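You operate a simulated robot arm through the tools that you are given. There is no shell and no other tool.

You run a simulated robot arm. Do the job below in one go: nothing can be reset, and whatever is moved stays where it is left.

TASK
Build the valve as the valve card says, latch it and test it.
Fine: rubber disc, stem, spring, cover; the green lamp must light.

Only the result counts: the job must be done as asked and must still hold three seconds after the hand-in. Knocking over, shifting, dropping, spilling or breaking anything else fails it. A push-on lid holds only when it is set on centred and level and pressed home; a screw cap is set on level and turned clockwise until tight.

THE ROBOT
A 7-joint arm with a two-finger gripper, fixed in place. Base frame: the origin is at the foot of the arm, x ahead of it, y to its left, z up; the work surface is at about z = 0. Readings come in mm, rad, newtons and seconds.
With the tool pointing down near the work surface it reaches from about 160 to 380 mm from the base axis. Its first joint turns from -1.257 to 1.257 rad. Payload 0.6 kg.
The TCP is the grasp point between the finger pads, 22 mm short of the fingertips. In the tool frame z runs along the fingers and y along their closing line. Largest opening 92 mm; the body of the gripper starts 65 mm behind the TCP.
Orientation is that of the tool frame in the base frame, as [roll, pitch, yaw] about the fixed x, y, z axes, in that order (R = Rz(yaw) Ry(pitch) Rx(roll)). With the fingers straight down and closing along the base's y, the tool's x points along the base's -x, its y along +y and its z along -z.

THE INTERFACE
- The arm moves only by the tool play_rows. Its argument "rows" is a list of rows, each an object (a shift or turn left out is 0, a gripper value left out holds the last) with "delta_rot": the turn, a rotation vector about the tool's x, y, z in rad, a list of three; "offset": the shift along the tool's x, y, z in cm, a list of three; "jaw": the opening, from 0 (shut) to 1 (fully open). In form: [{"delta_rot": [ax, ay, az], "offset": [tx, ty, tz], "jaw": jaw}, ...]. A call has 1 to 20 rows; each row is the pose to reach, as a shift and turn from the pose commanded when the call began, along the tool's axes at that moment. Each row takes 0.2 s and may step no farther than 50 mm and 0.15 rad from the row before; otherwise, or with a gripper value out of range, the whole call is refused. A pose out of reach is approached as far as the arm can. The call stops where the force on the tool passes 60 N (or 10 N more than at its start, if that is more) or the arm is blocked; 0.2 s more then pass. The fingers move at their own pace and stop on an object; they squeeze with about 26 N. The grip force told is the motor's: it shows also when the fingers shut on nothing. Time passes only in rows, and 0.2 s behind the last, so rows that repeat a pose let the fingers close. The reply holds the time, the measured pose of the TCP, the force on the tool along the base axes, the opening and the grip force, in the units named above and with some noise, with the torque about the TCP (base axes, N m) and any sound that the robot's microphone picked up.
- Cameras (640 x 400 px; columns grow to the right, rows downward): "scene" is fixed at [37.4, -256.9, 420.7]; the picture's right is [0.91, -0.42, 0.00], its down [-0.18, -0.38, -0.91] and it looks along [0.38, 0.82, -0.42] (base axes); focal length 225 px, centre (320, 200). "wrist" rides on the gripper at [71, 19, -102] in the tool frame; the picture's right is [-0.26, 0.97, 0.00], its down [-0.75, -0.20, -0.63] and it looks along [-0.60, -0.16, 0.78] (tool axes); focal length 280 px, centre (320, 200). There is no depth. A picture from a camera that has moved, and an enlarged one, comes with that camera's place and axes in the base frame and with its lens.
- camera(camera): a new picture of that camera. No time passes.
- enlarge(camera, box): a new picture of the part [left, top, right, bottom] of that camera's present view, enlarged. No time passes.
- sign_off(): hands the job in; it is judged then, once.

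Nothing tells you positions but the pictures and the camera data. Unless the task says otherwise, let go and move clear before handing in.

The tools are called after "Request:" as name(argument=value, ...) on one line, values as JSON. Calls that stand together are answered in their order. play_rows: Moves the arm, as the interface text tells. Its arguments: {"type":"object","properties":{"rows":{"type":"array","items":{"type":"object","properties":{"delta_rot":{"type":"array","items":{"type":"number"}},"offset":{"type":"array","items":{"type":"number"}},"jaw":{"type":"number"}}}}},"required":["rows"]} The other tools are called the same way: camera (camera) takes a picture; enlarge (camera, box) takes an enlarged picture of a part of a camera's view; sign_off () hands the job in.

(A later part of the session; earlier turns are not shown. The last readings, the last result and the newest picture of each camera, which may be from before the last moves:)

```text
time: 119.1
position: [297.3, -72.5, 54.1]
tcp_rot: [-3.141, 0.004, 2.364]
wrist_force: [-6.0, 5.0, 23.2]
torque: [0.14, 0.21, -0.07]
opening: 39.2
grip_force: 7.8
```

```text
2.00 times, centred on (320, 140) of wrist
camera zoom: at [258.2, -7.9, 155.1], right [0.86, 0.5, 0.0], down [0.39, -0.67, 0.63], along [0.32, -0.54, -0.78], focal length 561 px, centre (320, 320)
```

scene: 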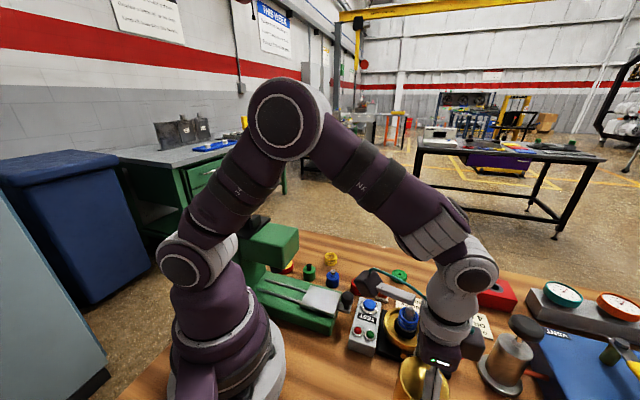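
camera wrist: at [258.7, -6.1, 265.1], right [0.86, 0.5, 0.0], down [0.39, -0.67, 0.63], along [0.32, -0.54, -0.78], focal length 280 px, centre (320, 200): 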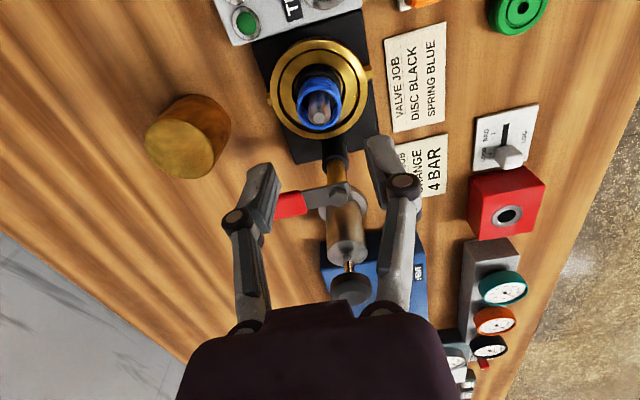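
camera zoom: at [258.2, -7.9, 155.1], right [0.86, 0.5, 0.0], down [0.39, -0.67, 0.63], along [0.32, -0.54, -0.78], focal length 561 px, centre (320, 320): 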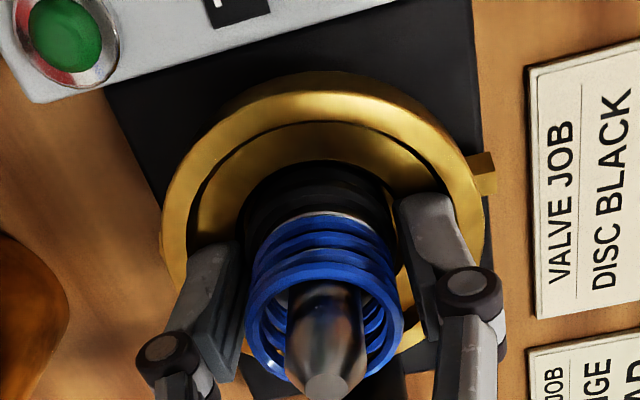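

The step is at z≈35.6, so the disc on its pocket floor protrudes about 3–4 mm above the step. The cover may therefore be catching on something when off-centre. I'll pick up the cover again and tilt it so the scene camera can see its underside.

Request:
play_rows(rows=[{"offset": [0, 0, -0.5]}, {"offset": [0, 0, -2.5]}, {"offset": [0, 0, -6.5]}, {"offset": [0, 0, -11.0]}, {"offset": [0.0, -3.1, -12.0], "jaw": 0.8}, {"offset": [0.4, -6.2, -12.0], "jaw": 0.8}, {"offset": [0.8, -9.3, -12.0]}, {"offset": [1.0, -12.2, -12.0]}, {"offset": [1.0, -12.2, -12.0]}])

Request:
camera(camera="wrist")

Request:
enlarge(camera="wrist", box=[240, 40, 400, 160])

```text
time: 121.1
position: [203.0, -150.2, 174.8]
tcp_rot: [3.141, 0.004, 2.363]
wrist_force: [-0.5, -0.8, 1.4]
torque: [-0.01, -0.03, 0.06]
opening: 73.6
grip_force: 0.1
```

```text
taken
camera wrist: at [164.0, -87.0, 275.3], right [0.86, 0.5, 0.0], down [0.39, -0.67, 0.63], along [0.32, -0.54, -0.78], focal length 280 px, centre (320, 200)
```

wrist: 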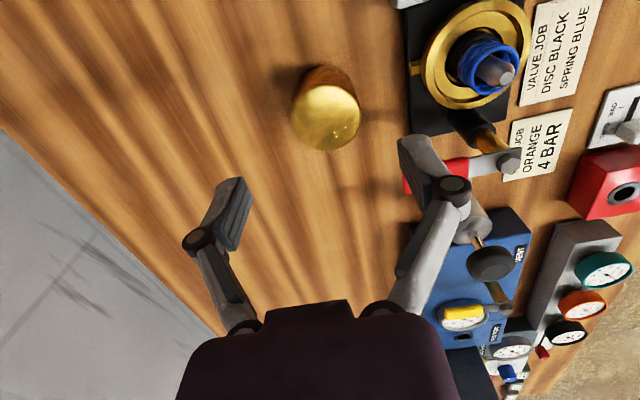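

```text
3.33 times, centred on (320, 100) of wrist
camera zoom: at [164.0, -87.0, 275.3], right [0.86, 0.5, 0.0], down [0.39, -0.67, 0.63], along [0.32, -0.54, -0.78], focal length 935 px, centre (320, 533)
```

zoom: 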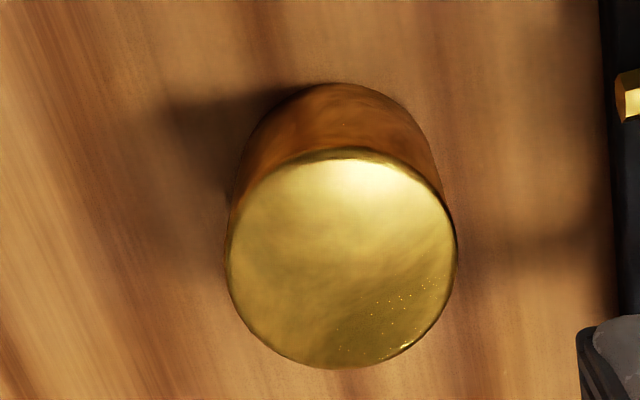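

Request:
play_rows(rows=[{"offset": [-1.84, 0.05, 2.0]}, {"offset": [-1.84, 0.05, 6.0]}, {"offset": [-1.84, 0.05, 10.0]}, {"offset": [-1.84, 0.05, 11.6]}, {"offset": [-1.84, 0.05, 11.6], "jaw": 0.65}, {"offset": [-1.84, 0.05, 11.6], "jaw": 0.52}, {"offset": [-1.84, 0.05, 11.6], "jaw": 0.52}, {"offset": [-1.84, 0.05, 11.6], "jaw": 0.52}])

Request:
enlarge(camera="wrist", box=[220, 60, 420, 240])

```text
time: 122.9
position: [217.0, -163.4, 58.5]
tcp_rot: [3.138, 0.003, 2.363]
wrist_force: [-0.4, -0.6, -0.5]
torque: [0.02, 0.02, -0.01]
opening: 57.6
grip_force: 26.3
```

```text
2.22 times, centred on (320, 150) of wrist
camera zoom: at [178.5, -99.9, 160.1], right [0.86, 0.5, 0.0], down [0.39, -0.67, 0.63], along [0.32, -0.54, -0.78], focal length 623 px, centre (320, 311)
```

zoom: 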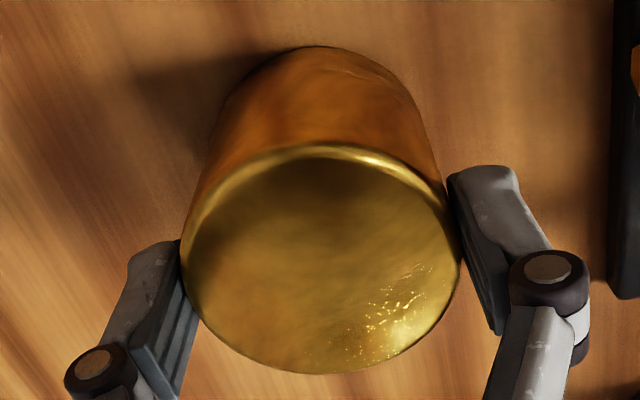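

I have the cover again, gripped upright. I'll raise it and tilt it toward the scene camera to see its underside.

Request:
play_rows(rows=[{"offset": [0, 0, -1.5]}, {"offset": [0, 0, -6.0]}, {"offset": [0, 0, -10.5]}, {"offset": [0, 0, -15.0]}, {"offset": [0, 0, -19.5]}, {"offset": [2.8, 2.1, -20.5]}, {"offset": [5.6, 4.2, -20.5]}, {"offset": [8.38, 6.25, -20.5]}, {"offset": [8.38, 6.25, -20.5]}])

Request:
play_rows(rows=[{"delta_rot": [0.14, 0, 0]}, {"delta_rot": [0.28, 0, 0]}, {"delta_rot": [0.42, 0, 0]}, {"delta_rot": [0.56, 0, 0]}, {"delta_rot": [0.7, 0, 0]}, {"delta_rot": [0.84, 0, 0]}, {"delta_rot": [0.98, 0, 0]}, {"delta_rot": [1.1, 0, 0]}, {"delta_rot": [1.1, 0, 0]}])

Request:
camera(camera="scene")

```text
time: 124.9
position: [200.9, -58.1, 264.8]
tcp_rot: [3.14, 0.006, 2.36]
wrist_force: [-0.2, 0.8, -3.0]
torque: [0.02, 0.0, -0.03]
opening: 57.1
grip_force: 26.4
```

```text
time: 126.7
position: [201.4, -61.4, 262.3]
tcp_rot: [-2.046, 0.014, 2.367]
wrist_force: [-1.0, -18.1, -23.1]
torque: [-2.07, 0.36, -0.22]
opening: 57.4
grip_force: 26.0
out of reach, approached as far as the arm can: row 1
stopped in row 9: the force on the tool passed its limit at 70 N (the readings are from after the stop); the commanded pose is now the measured one
```

```text
taken
```

scene: 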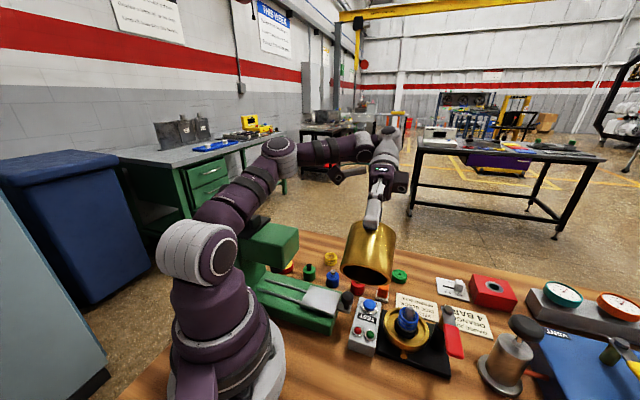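

Request:
enlarge(camera="scene", box=[330, 200, 410, 290])

Request:
enlarge(camera="scene", box=[260, 120, 420, 240])

```text
4.44 times, centred on (370, 245) of scene
camera zoom: at [37.4, -256.9, 420.7], right [0.91, -0.42, 0.0], down [-0.18, -0.38, -0.91], along [0.38, 0.82, -0.42], focal length 999 px, centre (98, 0)
```

zoom: 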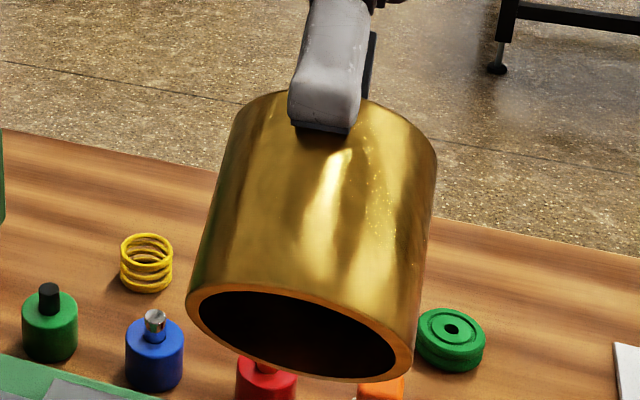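

```text
3.33 times, centred on (340, 180) of scene
camera zoom: at [37.4, -256.9, 420.7], right [0.91, -0.42, 0.0], down [-0.18, -0.38, -0.91], along [0.38, 0.82, -0.42], focal length 749 px, centre (253, 267)
```

zoom: 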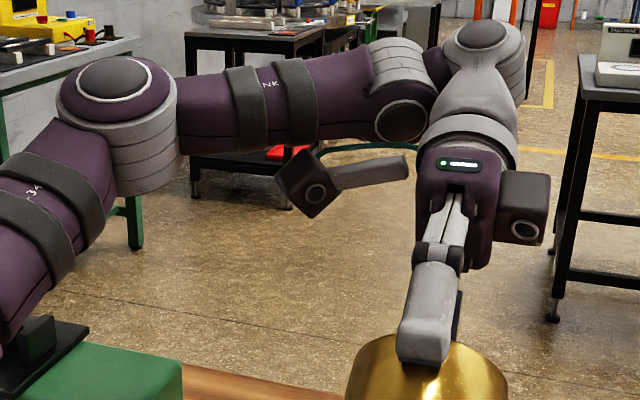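

The cover is a thin-walled open cup (inner radius about 25 mm), so it can't be catching on the disc, and the apparent tilt was largely the rim hiding its bottom edge. The arm is touching itself in this pose, so I'll rotate back upright.

Request:
play_rows(rows=[{"delta_rot": [-0.14, 0, 0]}, {"delta_rot": [-0.28, 0, 0]}, {"delta_rot": [-0.42, 0, 0]}, {"delta_rot": [-0.56, 0, 0]}, {"delta_rot": [-0.7, 0, 0]}, {"delta_rot": [-0.84, 0, 0]}, {"delta_rot": [-0.98, 0, 0]}, {"delta_rot": [-1.095, 0, 0]}, {"delta_rot": [-1.095, 0, 0]}])

Request:
camera(camera="scene")

Request:
enlarge(camera="wrist", box=[220, 60, 420, 240])

```text
time: 128.7
position: [201.2, -60.9, 263.7]
tcp_rot: [3.138, 0.011, 2.366]
wrist_force: [0.5, 0.8, -2.4]
torque: [-0.01, 0.0, -0.03]
opening: 57.7
grip_force: 25.6
```

```text
taken
```

scene: 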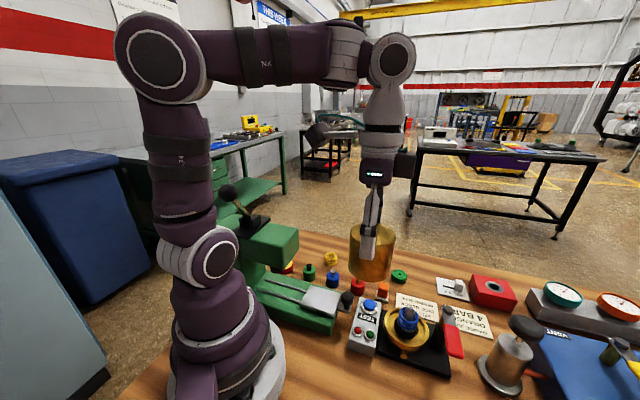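

```text
2.22 times, centred on (320, 150) of wrist
camera zoom: at [162.0, 3.1, 363.6], right [0.86, 0.51, 0.0], down [0.39, -0.67, 0.63], along [0.32, -0.54, -0.77], focal length 623 px, centre (320, 311)
```

zoom: 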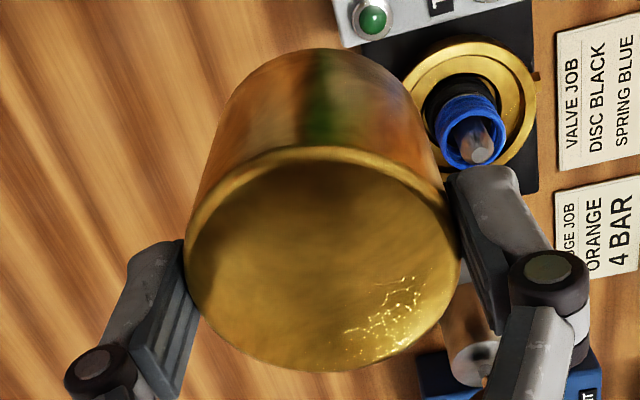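

Request:
play_rows(rows=[{"offset": [-1.9, 1.5, 1.0], "delta_rot": [0.002, 0.006, 0]}, {"offset": [-3.8, 3.0, 2.5], "delta_rot": [0.003, 0.011, 0]}, {"offset": [-5.7, 4.5, 4.0], "delta_rot": [0.003, 0.011, 0]}, {"offset": [-7.59, 6.03, 6.0], "delta_rot": [0.003, 0.011, 0]}, {"offset": [-7.59, 6.03, 8.0], "delta_rot": [0.003, 0.011, 0]}, {"offset": [-7.59, 6.03, 8.0], "delta_rot": [0.003, 0.011, 0]}])

Request:
camera(camera="wrist")

Request:
enlarge(camera="wrist", box=[250, 10, 390, 110])

Request:
enlarge(camera="wrist", box=[220, 60, 420, 240])

```text
time: 130.1
position: [297.8, -71.9, 182.0]
tcp_rot: [-3.138, 0.001, 2.366]
wrist_force: [-0.6, -1.3, -2.3]
torque: [-0.01, 0.04, -0.03]
opening: 57.5
grip_force: 25.7
out of reach, approached as far as the arm can: row 1
```

```text
taken
camera wrist: at [260.2, -8.6, 283.3], right [0.86, 0.51, 0.0], down [0.4, -0.67, 0.63], along [0.31, -0.54, -0.78], focal length 280 px, centre (320, 200)
```

wrist: 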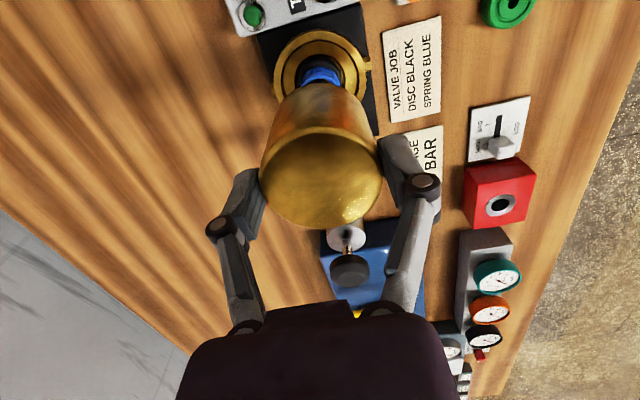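

```text
4.00 times, centred on (320, 60) of wrist
camera zoom: at [260.2, -8.6, 283.3], right [0.86, 0.51, 0.0], down [0.4, -0.67, 0.63], along [0.31, -0.54, -0.78], focal length 1122 px, centre (320, 760)
```

zoom: 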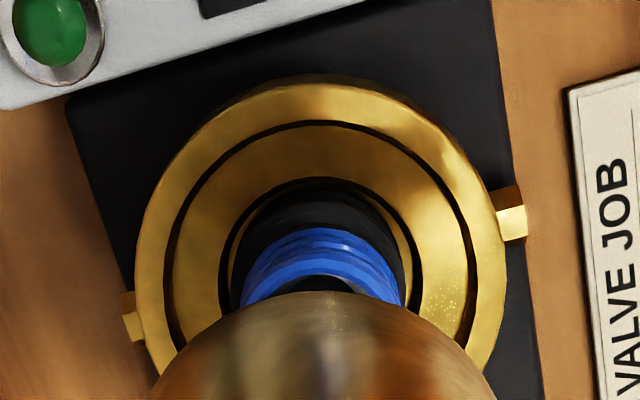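

```text
2.22 times, centred on (320, 150) of wrist
camera zoom: at [260.2, -8.6, 283.3], right [0.86, 0.51, 0.0], down [0.4, -0.67, 0.63], along [0.31, -0.54, -0.78], focal length 623 px, centre (320, 311)
```

zoom: 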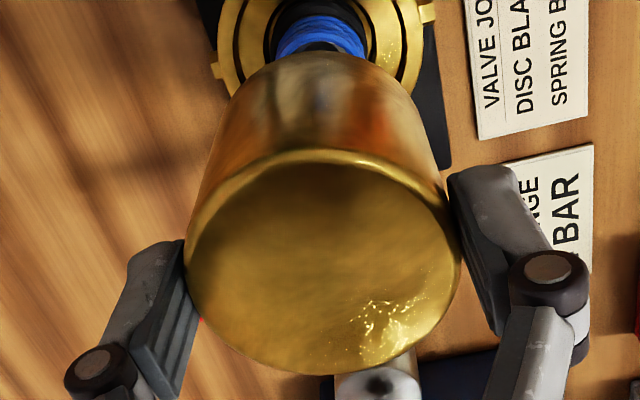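

Request:
play_rows(rows=[{"offset": [0.18, -0.03, 1.5]}, {"offset": [0.18, -0.03, 3.5]}, {"offset": [0.18, -0.03, 5.5]}, {"offset": [0.18, -0.03, 7.2]}, {"offset": [0.18, -0.03, 7.8]}, {"offset": [0.18, -0.03, 7.8]}])

Request:
enlarge(camera="wrist", box=[240, 30, 400, 150])

Request:
enlarge(camera="scene", box=[385, 275, 440, 350])

```text
time: 131.5
position: [296.4, -70.3, 104.6]
tcp_rot: [-3.138, -0.001, 2.367]
wrist_force: [1.0, -0.7, -2.1]
torque: [0.02, -0.01, -0.01]
opening: 57.5
grip_force: 26.3
```

```text
3.33 times, centred on (320, 90) of wrist
camera zoom: at [257.9, -6.9, 206.5], right [0.86, 0.51, 0.0], down [0.4, -0.67, 0.63], along [0.32, -0.54, -0.78], focal length 935 px, centre (320, 567)
```

zoom: 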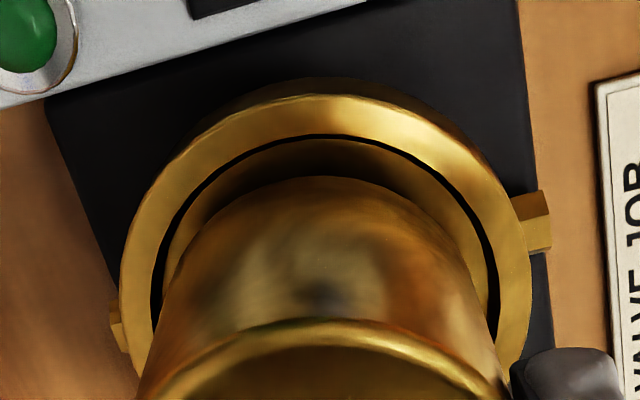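

```text
5.33 times, centred on (412, 312) of scene
camera zoom: at [37.4, -256.9, 420.7], right [0.91, -0.42, 0.0], down [-0.18, -0.38, -0.91], along [0.38, 0.82, -0.42], focal length 1199 px, centre (-173, -400)
```

zoom: 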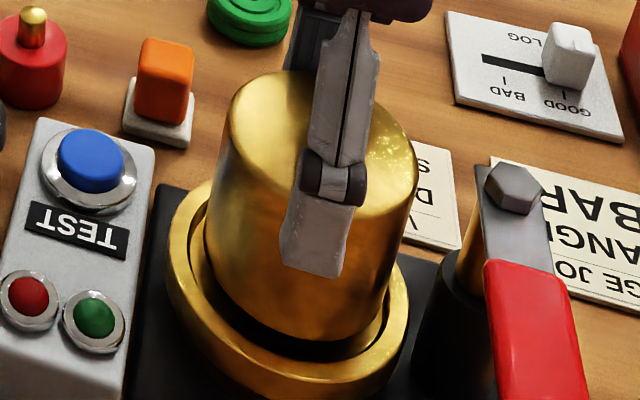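

Request:
play_rows(rows=[{"offset": [0.07, 0, 0.3]}, {"offset": [0.07, 0, 0.7]}, {"offset": [0.07, 0, 1.1]}, {"offset": [0.07, 0, 1.25]}, {"offset": [0.07, 0, 1.25]}])

Request:
play_rows(rows=[{"offset": [0, 0, 0.05]}, {"offset": [0, 0, 0.1]}, {"offset": [0, 0, 0.1]}])

Request:
enlarge(camera="wrist", box=[240, 30, 400, 150])

Request:
enlarge(camera="scene", box=[385, 285, 440, 350])

```text
time: 132.7
position: [294.8, -69.5, 92.7]
tcp_rot: [-3.14, 0.001, 2.366]
wrist_force: [-5.7, -0.4, 13.2]
torque: [-0.18, -0.07, -0.09]
opening: 57.6
grip_force: 26.3
```

```text
time: 133.5
position: [295.8, -70.9, 92.9]
tcp_rot: [-3.138, 0.0, 2.365]
wrist_force: [-4.0, -2.6, 13.5]
torque: [-0.09, 0.04, -0.01]
opening: 57.7
grip_force: 25.7
```

```text
3.33 times, centred on (320, 90) of wrist
camera zoom: at [257.7, -7.1, 193.6], right [0.86, 0.51, 0.0], down [0.4, -0.67, 0.63], along [0.32, -0.54, -0.78], focal length 935 px, centre (320, 567)
```

zoom: 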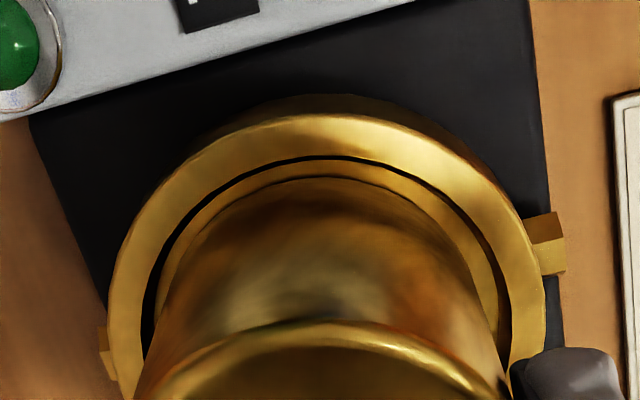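

```text
6.15 times, centred on (412, 318) of scene
camera zoom: at [37.4, -256.9, 420.7], right [0.91, -0.42, 0.0], down [-0.18, -0.38, -0.91], along [0.38, 0.82, -0.42], focal length 1383 px, centre (-249, -523)
```

zoom: 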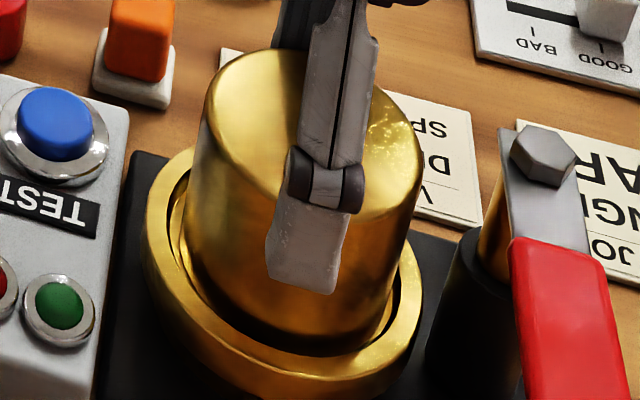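

Request:
play_rows(rows=[{"offset": [0, 0, -0.05]}, {"offset": [0, 0, -0.05], "jaw": 0.68}, {"offset": [0, 0, -0.05], "jaw": 0.74}, {"offset": [0, 0, -0.05], "jaw": 0.74}, {"offset": [0, 0, -0.05], "jaw": 0.74}])

Request:
enlarge(camera="wrist", box=[240, 30, 400, 150])

Request:
enlarge(camera="wrist", box=[220, 60, 420, 240])

Request:
enlarge(camera="scene", box=[385, 285, 440, 350])

```text
time: 134.7
position: [296.8, -71.4, 93.1]
tcp_rot: [-3.137, -0.001, 2.365]
wrist_force: [-0.3, -0.4, 0.2]
torque: [0.03, -0.03, -0.01]
opening: 68.1
grip_force: 0.1
```

```text
3.33 times, centred on (320, 90) of wrist
camera zoom: at [257.8, -7.2, 194.2], right [0.86, 0.51, 0.0], down [0.4, -0.67, 0.63], along [0.32, -0.54, -0.78], focal length 935 px, centre (320, 567)
```

zoom: 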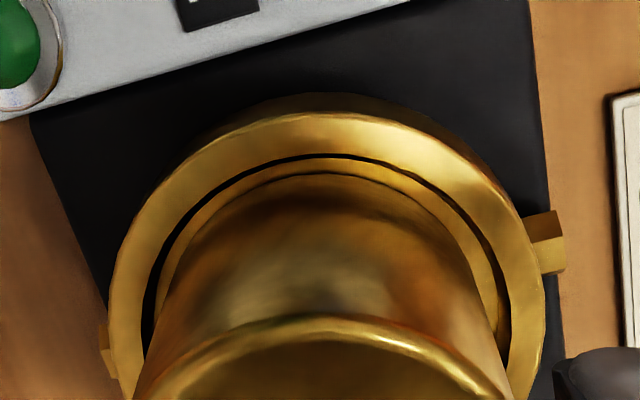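

```text
2.22 times, centred on (320, 150) of wrist
camera zoom: at [257.8, -7.2, 194.2], right [0.86, 0.51, 0.0], down [0.4, -0.67, 0.63], along [0.32, -0.54, -0.78], focal length 623 px, centre (320, 311)
```

zoom: 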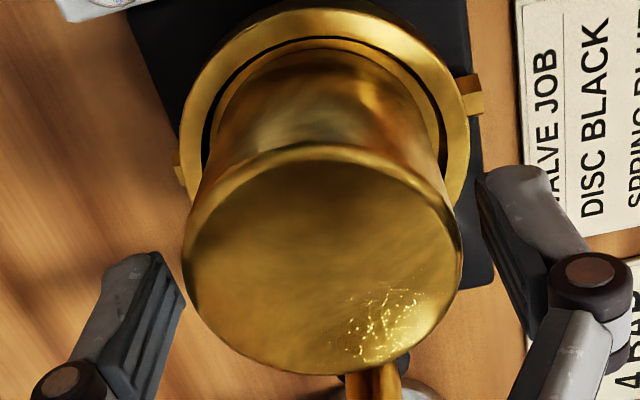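

```text
6.15 times, centred on (412, 318) of scene
camera zoom: at [37.4, -256.9, 420.7], right [0.91, -0.42, 0.0], down [-0.18, -0.38, -0.91], along [0.38, 0.82, -0.42], focal length 1383 px, centre (-249, -523)
```

zoom: 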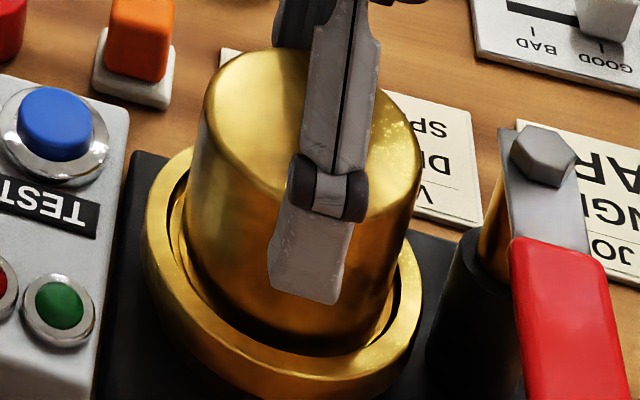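

The cover now sits level and centred (bottom at about z=34). I'll retreat and study the lever height before latching.

Request:
play_rows(rows=[{"offset": [0, 0, -2.0]}, {"offset": [0, 0, -6.0]}, {"offset": [0, 0, -10.0]}, {"offset": [2.0, 0, -10.0]}, {"offset": [4.0, -2.0, -10.0]}, {"offset": [4.0, -4.0, -10.0]}, {"offset": [4.0, -4.0, -10.0]}])

Request:
camera(camera="wrist")

Request:
enlarge(camera="wrist", box=[280, 60, 440, 220])

Request:
enlarge(camera="scene", box=[385, 280, 485, 380])

```text
time: 136.3
position: [239.2, -69.9, 194.1]
tcp_rot: [-3.137, -0.001, 2.366]
wrist_force: [-0.2, 0.0, -0.3]
torque: [0.01, 0.04, -0.02]
opening: 67.8
grip_force: 0.1
```

```text
taken
camera wrist: at [201.0, -6.6, 295.1], right [0.86, 0.51, 0.0], down [0.4, -0.67, 0.63], along [0.32, -0.54, -0.78], focal length 280 px, centre (320, 200)
```

wrist: 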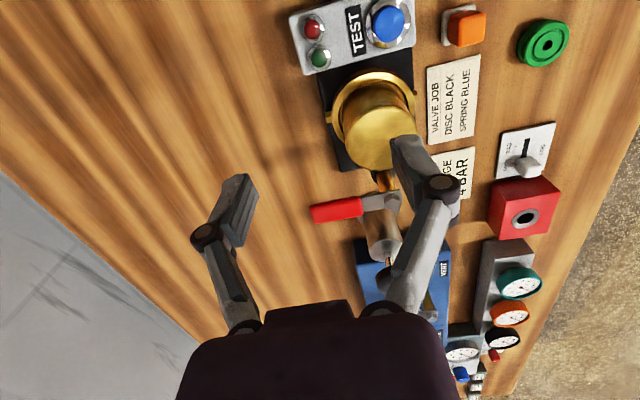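

```text
2.50 times, centred on (360, 140) of wrist
camera zoom: at [201.0, -6.6, 295.1], right [0.86, 0.51, 0.0], down [0.4, -0.67, 0.63], along [0.32, -0.54, -0.78], focal length 701 px, centre (220, 350)
```

zoom: 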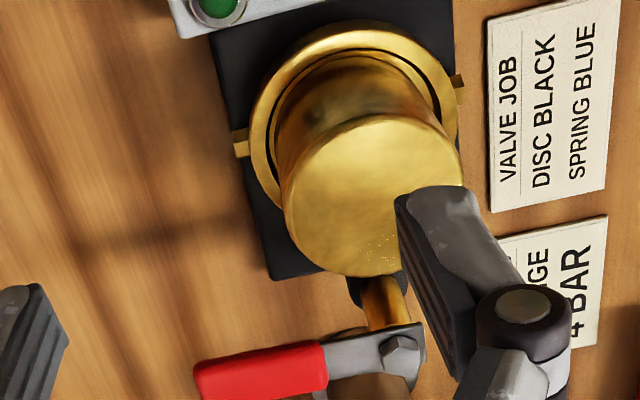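

```text
4.00 times, centred on (435, 330) of scene
camera zoom: at [37.4, -256.9, 420.7], right [0.91, -0.42, 0.0], down [-0.18, -0.38, -0.91], along [0.38, 0.82, -0.42], focal length 899 px, centre (-140, -320)
```

zoom: 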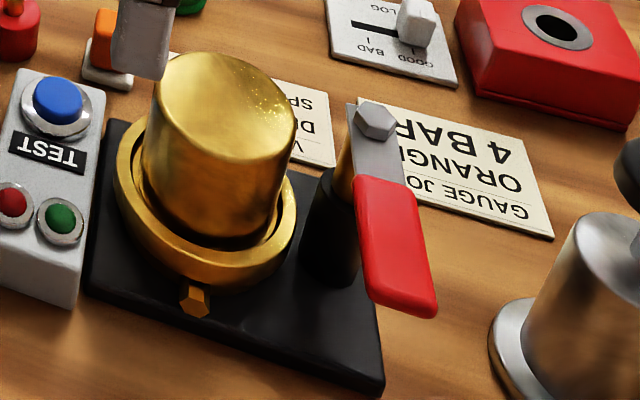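

The lever seems to sit at roughly the same height as the cover top, so I need an accurate side-on look before swinging it. I'll take a low-angle view with the tool tilted.

Request:
play_rows(rows=[{"offset": [-1.4, -2.9, 1.0], "delta_rot": [0, 0, -0.125], "jaw": 0.4}, {"offset": [-2.8, -5.8, 2.5], "delta_rot": [0, 0, -0.25], "jaw": 0.1}, {"offset": [-4.16, -8.67, 4.3], "delta_rot": [0, 0, -0.375], "jaw": 0.0}, {"offset": [-4.16, -8.67, 4.3], "delta_rot": [0, 0, -0.375], "jaw": 0.0}])

Request:
play_rows(rows=[{"delta_rot": [0, -0.13, 0]}, {"delta_rot": [0, -0.26, 0]}, {"delta_rot": [0, -0.39, 0]}, {"delta_rot": [0, -0.5, 0]}, {"delta_rot": [0, -0.5, 0]}])

Request:
play_rows(rows=[{"offset": [1.6, 0, 2.93]}, {"offset": [3.2, 0, 5.86]}, {"offset": [4.07, 0, 7.46]}, {"offset": [4.07, 0, 7.46]}])

Request:
camera(camera="wrist")

Request:
enlarge(camera="wrist", box=[400, 150, 640, 350])

```text
time: 137.3
position: [208.7, -161.4, 151.1]
tcp_rot: [-3.139, -0.001, 2.742]
wrist_force: [-0.7, 0.1, 0.4]
torque: [0.01, 0.0, -0.01]
opening: 0.0
grip_force: 25.9
```

```text
time: 138.5
position: [207.7, -162.2, 150.2]
tcp_rot: [-3.139, 0.501, 2.744]
wrist_force: [-0.6, -0.1, 0.4]
torque: [0.01, -0.02, 0.0]
opening: 0.0
grip_force: 25.8
```

```text
time: 139.5
position: [207.5, -162.8, 64.7]
tcp_rot: [-3.138, 0.499, 2.743]
wrist_force: [-0.6, -0.4, 0.5]
torque: [0.01, 0.0, -0.01]
opening: 0.0
grip_force: 25.6
```

```text
taken
camera wrist: at [112.5, -101.6, 120.0], right [0.59, 0.8, 0.12], down [0.26, -0.33, 0.91], along [0.77, -0.5, -0.4], focal length 280 px, centre (320, 200)
```

wrist: 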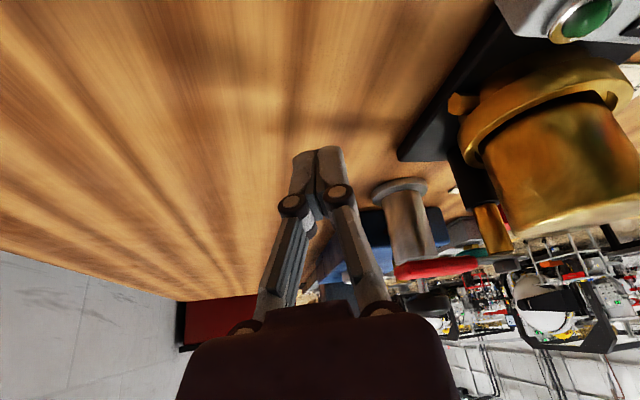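

```text
2.00 times, centred on (520, 250) of wrist
camera zoom: at [112.5, -101.6, 120.0], right [0.59, 0.8, 0.12], down [0.26, -0.33, 0.91], along [0.77, -0.5, -0.4], focal length 561 px, centre (-80, 100)
```

zoom: 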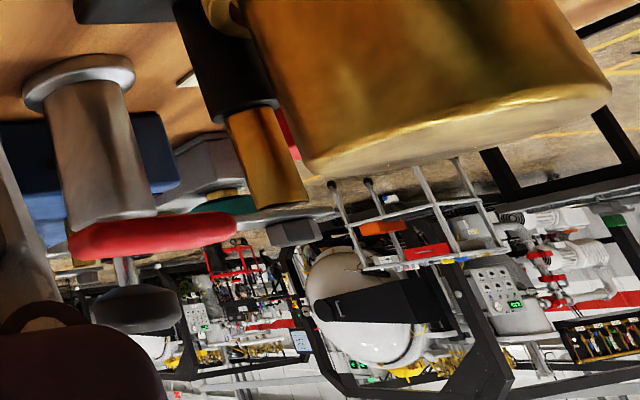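

Request:
enlarge(camera="wrist", box=[420, 215, 540, 290])

Request:
enlarge(camera="wrist", box=[500, 160, 640, 260])

```text
5.33 times, centred on (480, 252) of wrist
camera zoom: at [112.5, -101.6, 120.0], right [0.59, 0.8, 0.12], down [0.26, -0.33, 0.91], along [0.77, -0.5, -0.4], focal length 1495 px, centre (-533, -80)
```

zoom: 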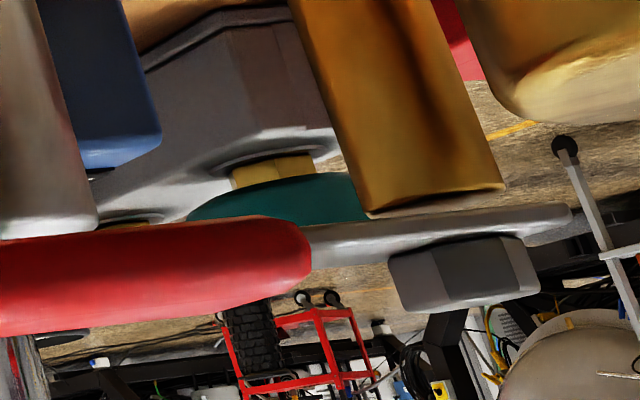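

```text
4.00 times, centred on (570, 210) of wrist
camera zoom: at [112.5, -101.6, 120.0], right [0.59, 0.8, 0.12], down [0.26, -0.33, 0.91], along [0.77, -0.5, -0.4], focal length 1122 px, centre (-680, 160)
```

zoom: 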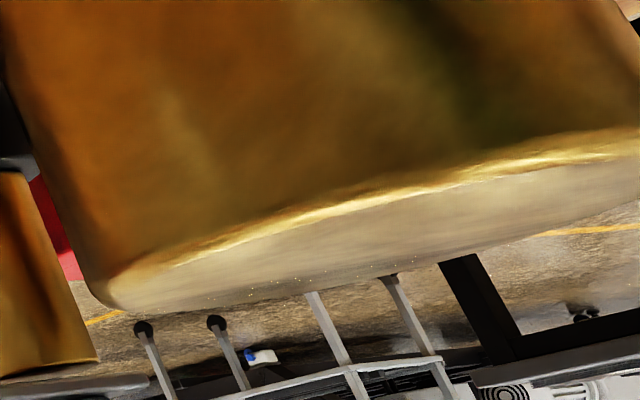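

The low-angle view settles it: the lever handle spans about z=94–103, and the level cover's top is at about 91–92, so the lever clears it by 2–3 mm. I'll rise, straighten up and position the jaws over the red handle.

Request:
play_rows(rows=[{"offset": [-1.9, 0, -3.5]}, {"offset": [-3.8, 0, -7.0]}, {"offset": [-5.3, 0, -9.7]}, {"offset": [-5.3, 0, -9.7], "delta_rot": [0, 0.13, 0]}, {"offset": [-5.3, 0, -9.7], "delta_rot": [0, 0.26, 0]}, {"offset": [-5.3, 0, -9.7], "delta_rot": [0, 0.39, 0]}, {"offset": [-5.3, 0, -9.7], "delta_rot": [0, 0.499, 0]}, {"offset": [-5.3, 0, -9.7], "delta_rot": [0, 0.499, 0]}])

```text
time: 141.3
position: [208.7, -161.7, 175.1]
tcp_rot: [-3.138, -0.001, 2.743]
wrist_force: [0.2, -0.2, 0.0]
torque: [-0.01, -0.01, 0.04]
opening: 0.1
grip_force: 26.0
```

Request:
play_rows(rows=[{"offset": [-0.8, 0.5, 0], "delta_rot": [0, 0, -0.1335], "jaw": 0.2}, {"offset": [-1.7, 1.0, 0], "delta_rot": [0, 0, -0.267], "jaw": 0.45}, {"offset": [-2.5, 1.5, 0], "delta_rot": [0, 0, -0.4]}, {"offset": [-3.4, 2.0, 0], "delta_rot": [0, 0, -0.534]}, {"offset": [-4.2, 2.5, 0], "delta_rot": [0, 0, -0.667]}, {"offset": [-5.1, 3.0, 0.2], "delta_rot": [0, 0, -0.8]}, {"offset": [-5.9, 3.5, 0.4], "delta_rot": [0, 0, -0.934]}, {"offset": [-6.8, 4.0, 0.6], "delta_rot": [0, 0, -1.067]}, {"offset": [-7.59, 4.51, 0.9], "delta_rot": [0, 0, -1.2]}, {"offset": [-7.59, 4.51, 0.9], "delta_rot": [0, 0, -1.2]}])

Request:
camera(camera="wrist")

Request:
camera(camera="scene")

```text
time: 143.5
position: [295.6, -148.4, 164.4]
tcp_rot: [-3.141, -0.003, -2.339]
wrist_force: [-0.8, -0.3, -0.1]
torque: [0.0, 0.02, -0.02]
opening: 41.3
grip_force: 0.0
```

```text
taken
camera wrist: at [231.4, -186.2, 267.4], right [-0.51, 0.86, 0.0], down [0.67, 0.4, 0.62], along [0.54, 0.32, -0.78], focal length 280 px, centre (320, 200)
```

wrist: 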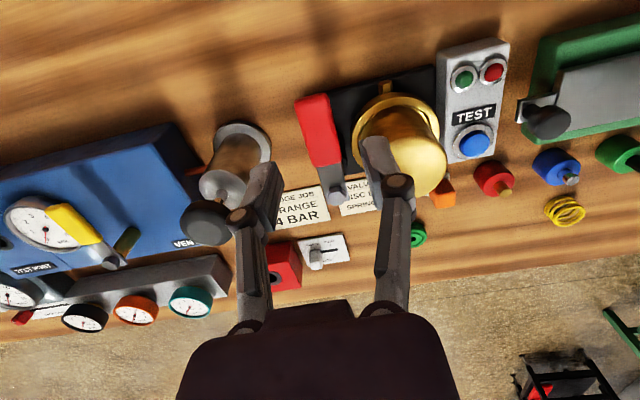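

```text
taken
```

scene: 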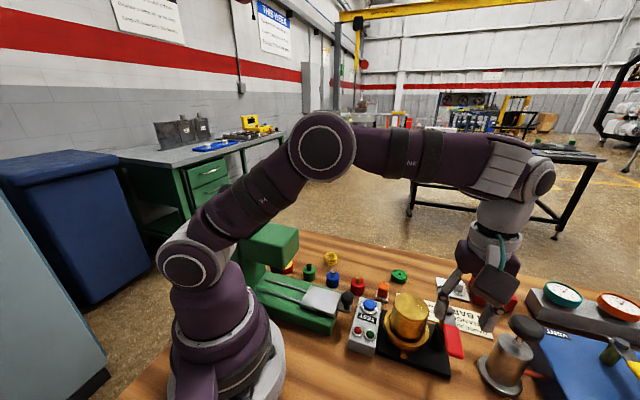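

Request:
enlarge(camera="wrist", box=[260, 70, 420, 210])

```text
2.86 times, centred on (340, 140) of wrist
camera zoom: at [231.4, -186.2, 267.4], right [-0.51, 0.86, 0.0], down [0.67, 0.4, 0.62], along [0.54, 0.32, -0.78], focal length 801 px, centre (263, 371)
```

zoom: 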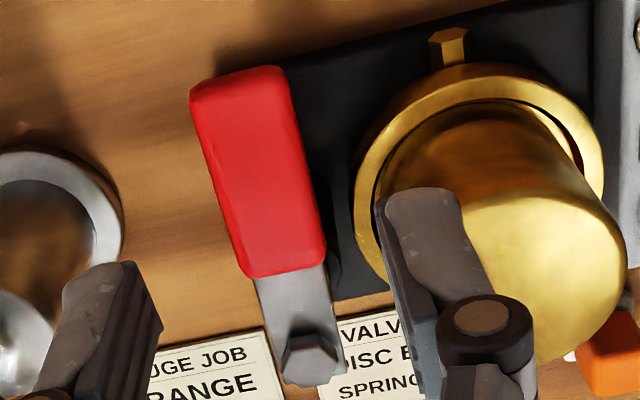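

Request:
play_rows(rows=[{"offset": [0, -0.16, 1.5]}, {"offset": [0, -0.16, 3.0]}, {"offset": [0, -0.16, 4.2]}, {"offset": [0, -0.16, 5.0]}, {"offset": [0, -0.16, 5.0]}])

Request:
camera(camera="wrist")

Request:
enlarge(camera="wrist", box=[220, 80, 420, 240])

Request:
enlarge(camera="scene", box=[400, 250, 520, 370])

```text
time: 144.7
position: [297.3, -151.1, 116.8]
tcp_rot: [3.141, -0.003, -2.34]
wrist_force: [-0.1, -0.4, -0.4]
torque: [0.0, -0.03, -0.01]
opening: 41.8
grip_force: 0.2
```

```text
taken
camera wrist: at [233.3, -188.4, 217.9], right [-0.51, 0.86, 0.0], down [0.67, 0.4, 0.62], along [0.54, 0.32, -0.78], focal length 280 px, centre (320, 200)
```

wrist: 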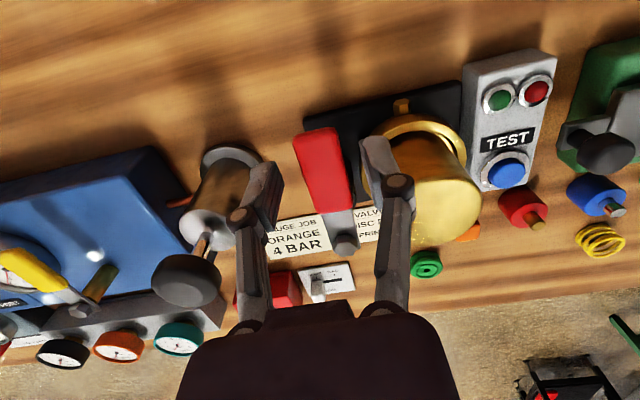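

```text
2.50 times, centred on (320, 160) of wrist
camera zoom: at [233.3, -188.4, 217.9], right [-0.51, 0.86, 0.0], down [0.67, 0.4, 0.62], along [0.54, 0.32, -0.78], focal length 701 px, centre (320, 300)
```

zoom: 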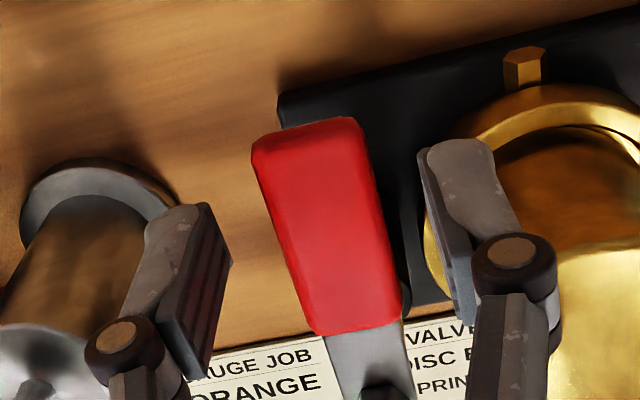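

```text
3.33 times, centred on (460, 310) of scene
camera zoom: at [37.4, -256.9, 420.7], right [0.91, -0.42, 0.0], down [-0.18, -0.38, -0.91], along [0.38, 0.82, -0.42], focal length 749 px, centre (-147, -167)
```

zoom: 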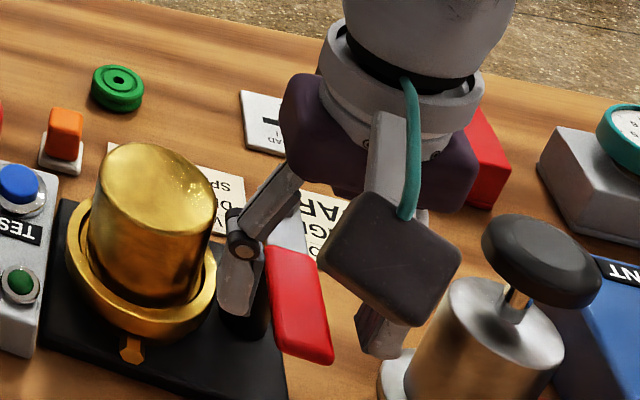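

Request:
play_rows(rows=[{"jaw": 0.3}, {"jaw": 0.15}, {"jaw": 0.15}, {"jaw": 0.15}])

Request:
enlarge(camera="wrist", box=[220, 80, 420, 240])

```text
time: 145.7
position: [296.4, -150.3, 117.1]
tcp_rot: [3.14, -0.003, -2.341]
wrist_force: [-15.8, 11.3, 4.9]
torque: [0.11, 0.48, 0.04]
opening: 22.0
grip_force: 27.4
```

```text
2.50 times, centred on (320, 160) of wrist
camera zoom: at [233.1, -188.2, 218.0], right [-0.51, 0.86, 0.0], down [0.67, 0.4, 0.62], along [0.53, 0.32, -0.78], focal length 701 px, centre (320, 300)
```

zoom: 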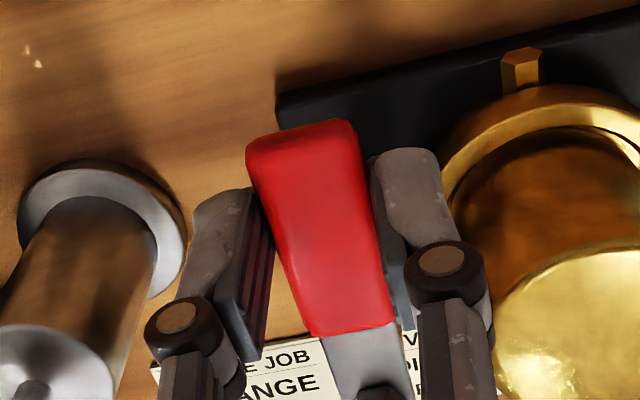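

The handle is about 22 mm wide and caged between the jaws. I'll loosen slightly and sweep it clockwise around its pivot, turning the tool with it, first about 33°.

Request:
play_rows(rows=[{"jaw": 0.285}, {"jaw": 0.285}, {"offset": [-0.059, 0.819, 0], "delta_rot": [0, 0, 0.143]}, {"offset": [-0.234, 1.622, 0], "delta_rot": [0, 0, 0.286]}, {"offset": [-0.521, 2.392, 0], "delta_rot": [0, 0, 0.429]}, {"offset": [-0.915, 3.112, 0], "delta_rot": [0, 0, 0.572]}, {"offset": [-0.915, 3.112, 0], "delta_rot": [0, 0, 0.572]}])

Request:
camera(camera="wrist")

Request:
enlarge(camera="scene", box=[380, 250, 500, 370])

```text
time: 147.3
position: [281.4, -122.5, 116.0]
tcp_rot: [-3.14, -0.001, -2.915]
wrist_force: [0.1, 0.5, -1.1]
torque: [0.0, 0.02, -0.04]
opening: 26.7
grip_force: 0.2
```

```text
taken
camera wrist: at [207.1, -120.2, 217.3], right [0.04, 1.0, 0.0], down [0.78, -0.03, 0.62], along [0.62, -0.03, -0.78], focal length 280 px, centre (320, 200)
```

wrist: 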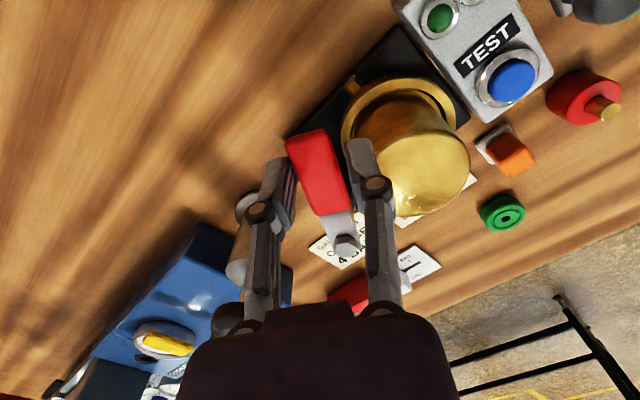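

```text
3.33 times, centred on (440, 310) of scene
camera zoom: at [37.4, -256.9, 420.7], right [0.91, -0.42, 0.0], down [-0.18, -0.38, -0.91], along [0.38, 0.82, -0.42], focal length 749 px, centre (-80, -167)
```

zoom: 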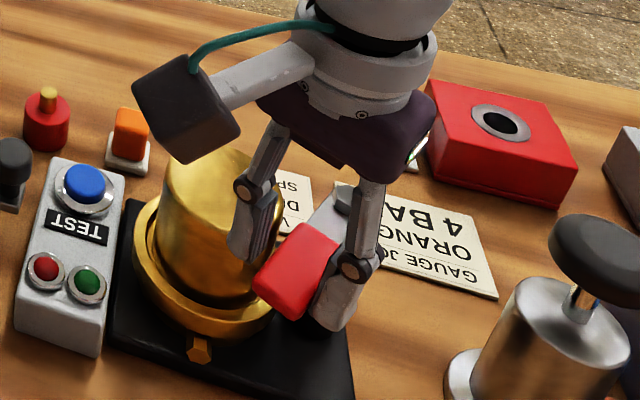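

Request:
play_rows(rows=[{"offset": [0, 0, -0.25]}, {"offset": [0, 0, -0.25]}])

Request:
enlarge(camera="wrist", box=[240, 70, 480, 270])

Request:
enlarge(camera="scene", box=[400, 270, 460, 350])

```text
time: 147.9
position: [283.1, -122.7, 118.8]
tcp_rot: [-3.139, -0.002, -2.913]
wrist_force: [-0.2, -0.7, 0.6]
torque: [-0.02, -0.02, 0.02]
opening: 26.5
grip_force: 0.2
```

```text
2.00 times, centred on (360, 170) of wrist
camera zoom: at [207.1, -119.9, 220.1], right [0.04, 1.0, 0.0], down [0.78, -0.03, 0.62], along [0.62, -0.02, -0.78], focal length 561 px, centre (240, 260)
```

zoom: 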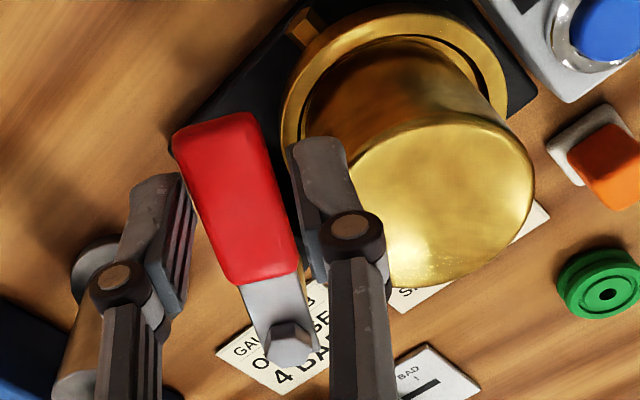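

```text
5.00 times, centred on (430, 310) of scene
camera zoom: at [37.4, -256.9, 420.7], right [0.91, -0.42, 0.0], down [-0.18, -0.38, -0.91], along [0.38, 0.82, -0.42], focal length 1124 px, centre (-230, -350)
```

zoom: 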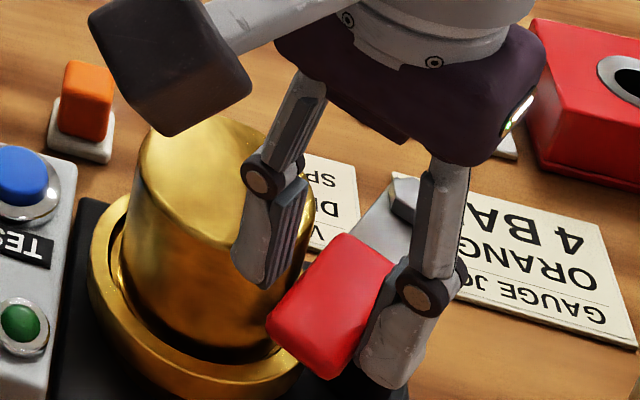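

Request:
play_rows(rows=[{"offset": [-0.059, 0.819, 0], "delta_rot": [0, 0, 0.143]}, {"offset": [-0.234, 1.622, 0], "delta_rot": [0, 0, 0.286]}, {"offset": [-0.521, 2.392, 0], "delta_rot": [0, 0, 0.429]}, {"offset": [-0.521, 2.392, 0], "delta_rot": [0, 0, 0.429]}])

Request:
enlarge(camera="wrist", box=[240, 70, 480, 270])

Request:
enlarge(camera="scene", box=[380, 260, 470, 350])

```text
time: 148.9
position: [280.8, -99.0, 119.8]
tcp_rot: [-3.137, -0.001, 2.941]
wrist_force: [-0.7, 0.6, -0.6]
torque: [0.01, -0.02, 0.0]
opening: 26.3
grip_force: 0.4
```

```text
2.00 times, centred on (360, 170) of wrist
camera zoom: at [214.3, -65.0, 219.7], right [0.45, 0.89, 0.0], down [0.7, -0.35, 0.62], along [0.56, -0.28, -0.78], focal length 561 px, centre (240, 260)
```

zoom: 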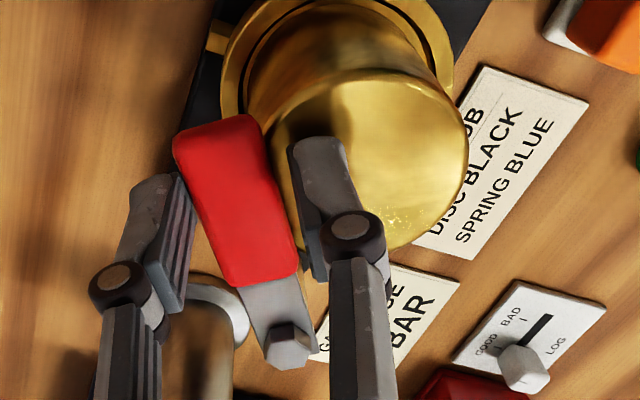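

```text
4.44 times, centred on (425, 305) of scene
camera zoom: at [37.4, -256.9, 420.7], right [0.91, -0.42, 0.0], down [-0.18, -0.38, -0.91], along [0.38, 0.82, -0.42], focal length 999 px, centre (-147, -267)
```

zoom: 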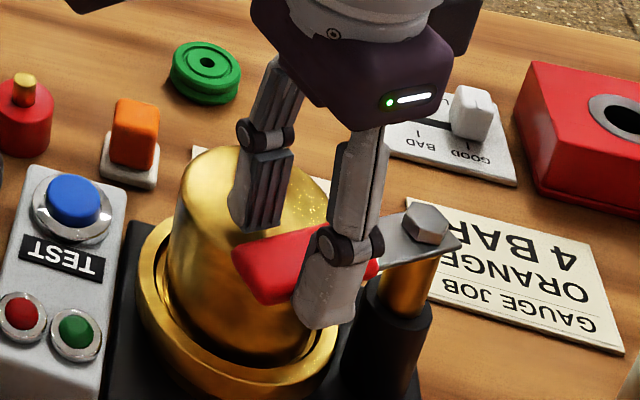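

Request:
play_rows(rows=[{"offset": [-0.059, 0.819, 0], "delta_rot": [0, 0, 0.143]}, {"offset": [-0.234, 1.622, 0], "delta_rot": [0, 0, 0.286]}, {"offset": [-0.521, 2.392, 0], "delta_rot": [0, 0, 0.429]}, {"offset": [-0.521, 2.392, 0], "delta_rot": [0, 0, 0.429]}])

Request:
enlarge(camera="wrist", box=[240, 70, 480, 270])

Request:
enlarge(camera="scene", box=[380, 260, 470, 350])

```text
time: 149.9
position: [290.6, -76.7, 118.4]
tcp_rot: [-3.137, 0.003, 2.512]
wrist_force: [-0.2, -0.4, -0.6]
torque: [0.0, -0.03, 0.0]
opening: 26.2
grip_force: 0.0
```

```text
2.00 times, centred on (360, 170) of wrist
camera zoom: at [243.4, -18.3, 219.9], right [0.78, 0.62, 0.0], down [0.49, -0.61, 0.63], along [0.39, -0.49, -0.78], focal length 561 px, centre (240, 260)
```

zoom: 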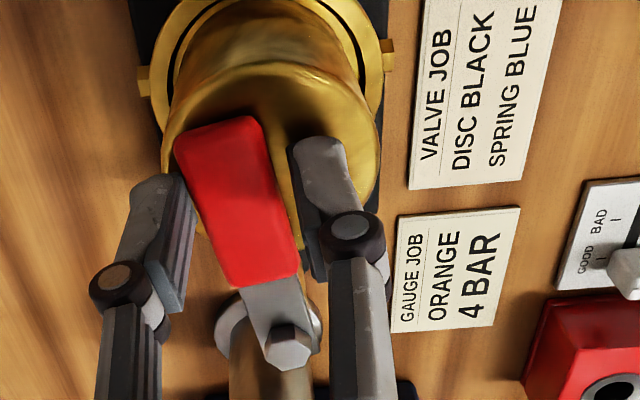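

```text
4.44 times, centred on (425, 305) of scene
camera zoom: at [37.4, -256.9, 420.7], right [0.91, -0.42, 0.0], down [-0.18, -0.38, -0.91], along [0.38, 0.82, -0.42], focal length 999 px, centre (-147, -267)
```

zoom: 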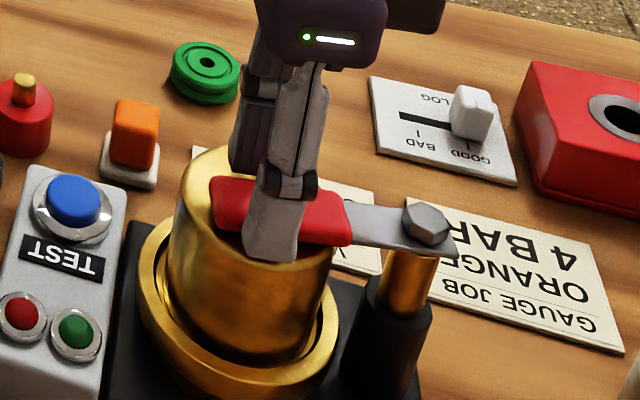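

Request:
play_rows(rows=[{"offset": [-0.015, 0.4, 0], "delta_rot": [0, 0, 0.07]}, {"offset": [-0.059, 0.819, 0], "delta_rot": [0, 0, 0.143]}, {"offset": [-0.059, 0.819, 0], "delta_rot": [0, 0, 0.143]}])

Request:
enlarge(camera="wrist", box=[240, 70, 480, 270])

Request:
enlarge(camera="scene", box=[380, 260, 470, 350])

```text
time: 150.7
position: [296.6, -69.4, 119.2]
tcp_rot: [-3.139, 0.0, 2.368]
wrist_force: [1.1, -0.1, -0.3]
torque: [-0.03, 0.01, 0.02]
opening: 26.0
grip_force: 0.1
```

```text
2.00 times, centred on (360, 170) of wrist
camera zoom: at [257.7, -6.5, 219.9], right [0.86, 0.51, 0.0], down [0.4, -0.67, 0.63], along [0.32, -0.54, -0.78], focal length 561 px, centre (240, 260)
```

zoom: 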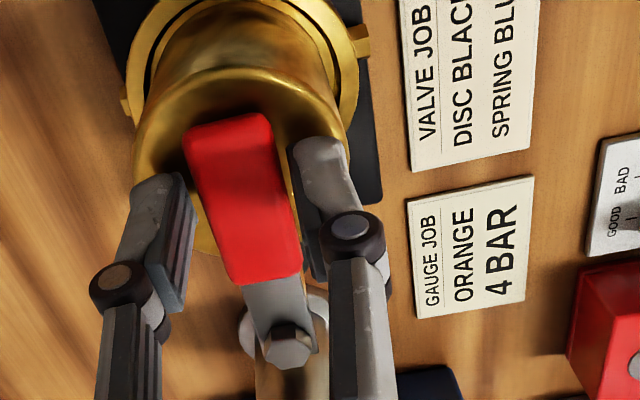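

```text
4.44 times, centred on (425, 305) of scene
camera zoom: at [37.4, -256.9, 420.7], right [0.91, -0.42, 0.0], down [-0.18, -0.38, -0.91], along [0.38, 0.82, -0.42], focal length 999 px, centre (-147, -267)
```

zoom: 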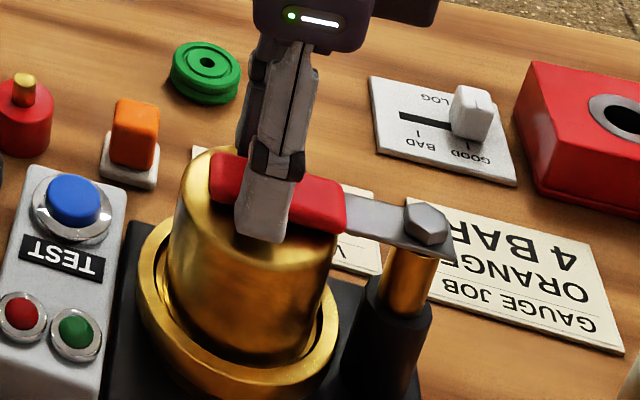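

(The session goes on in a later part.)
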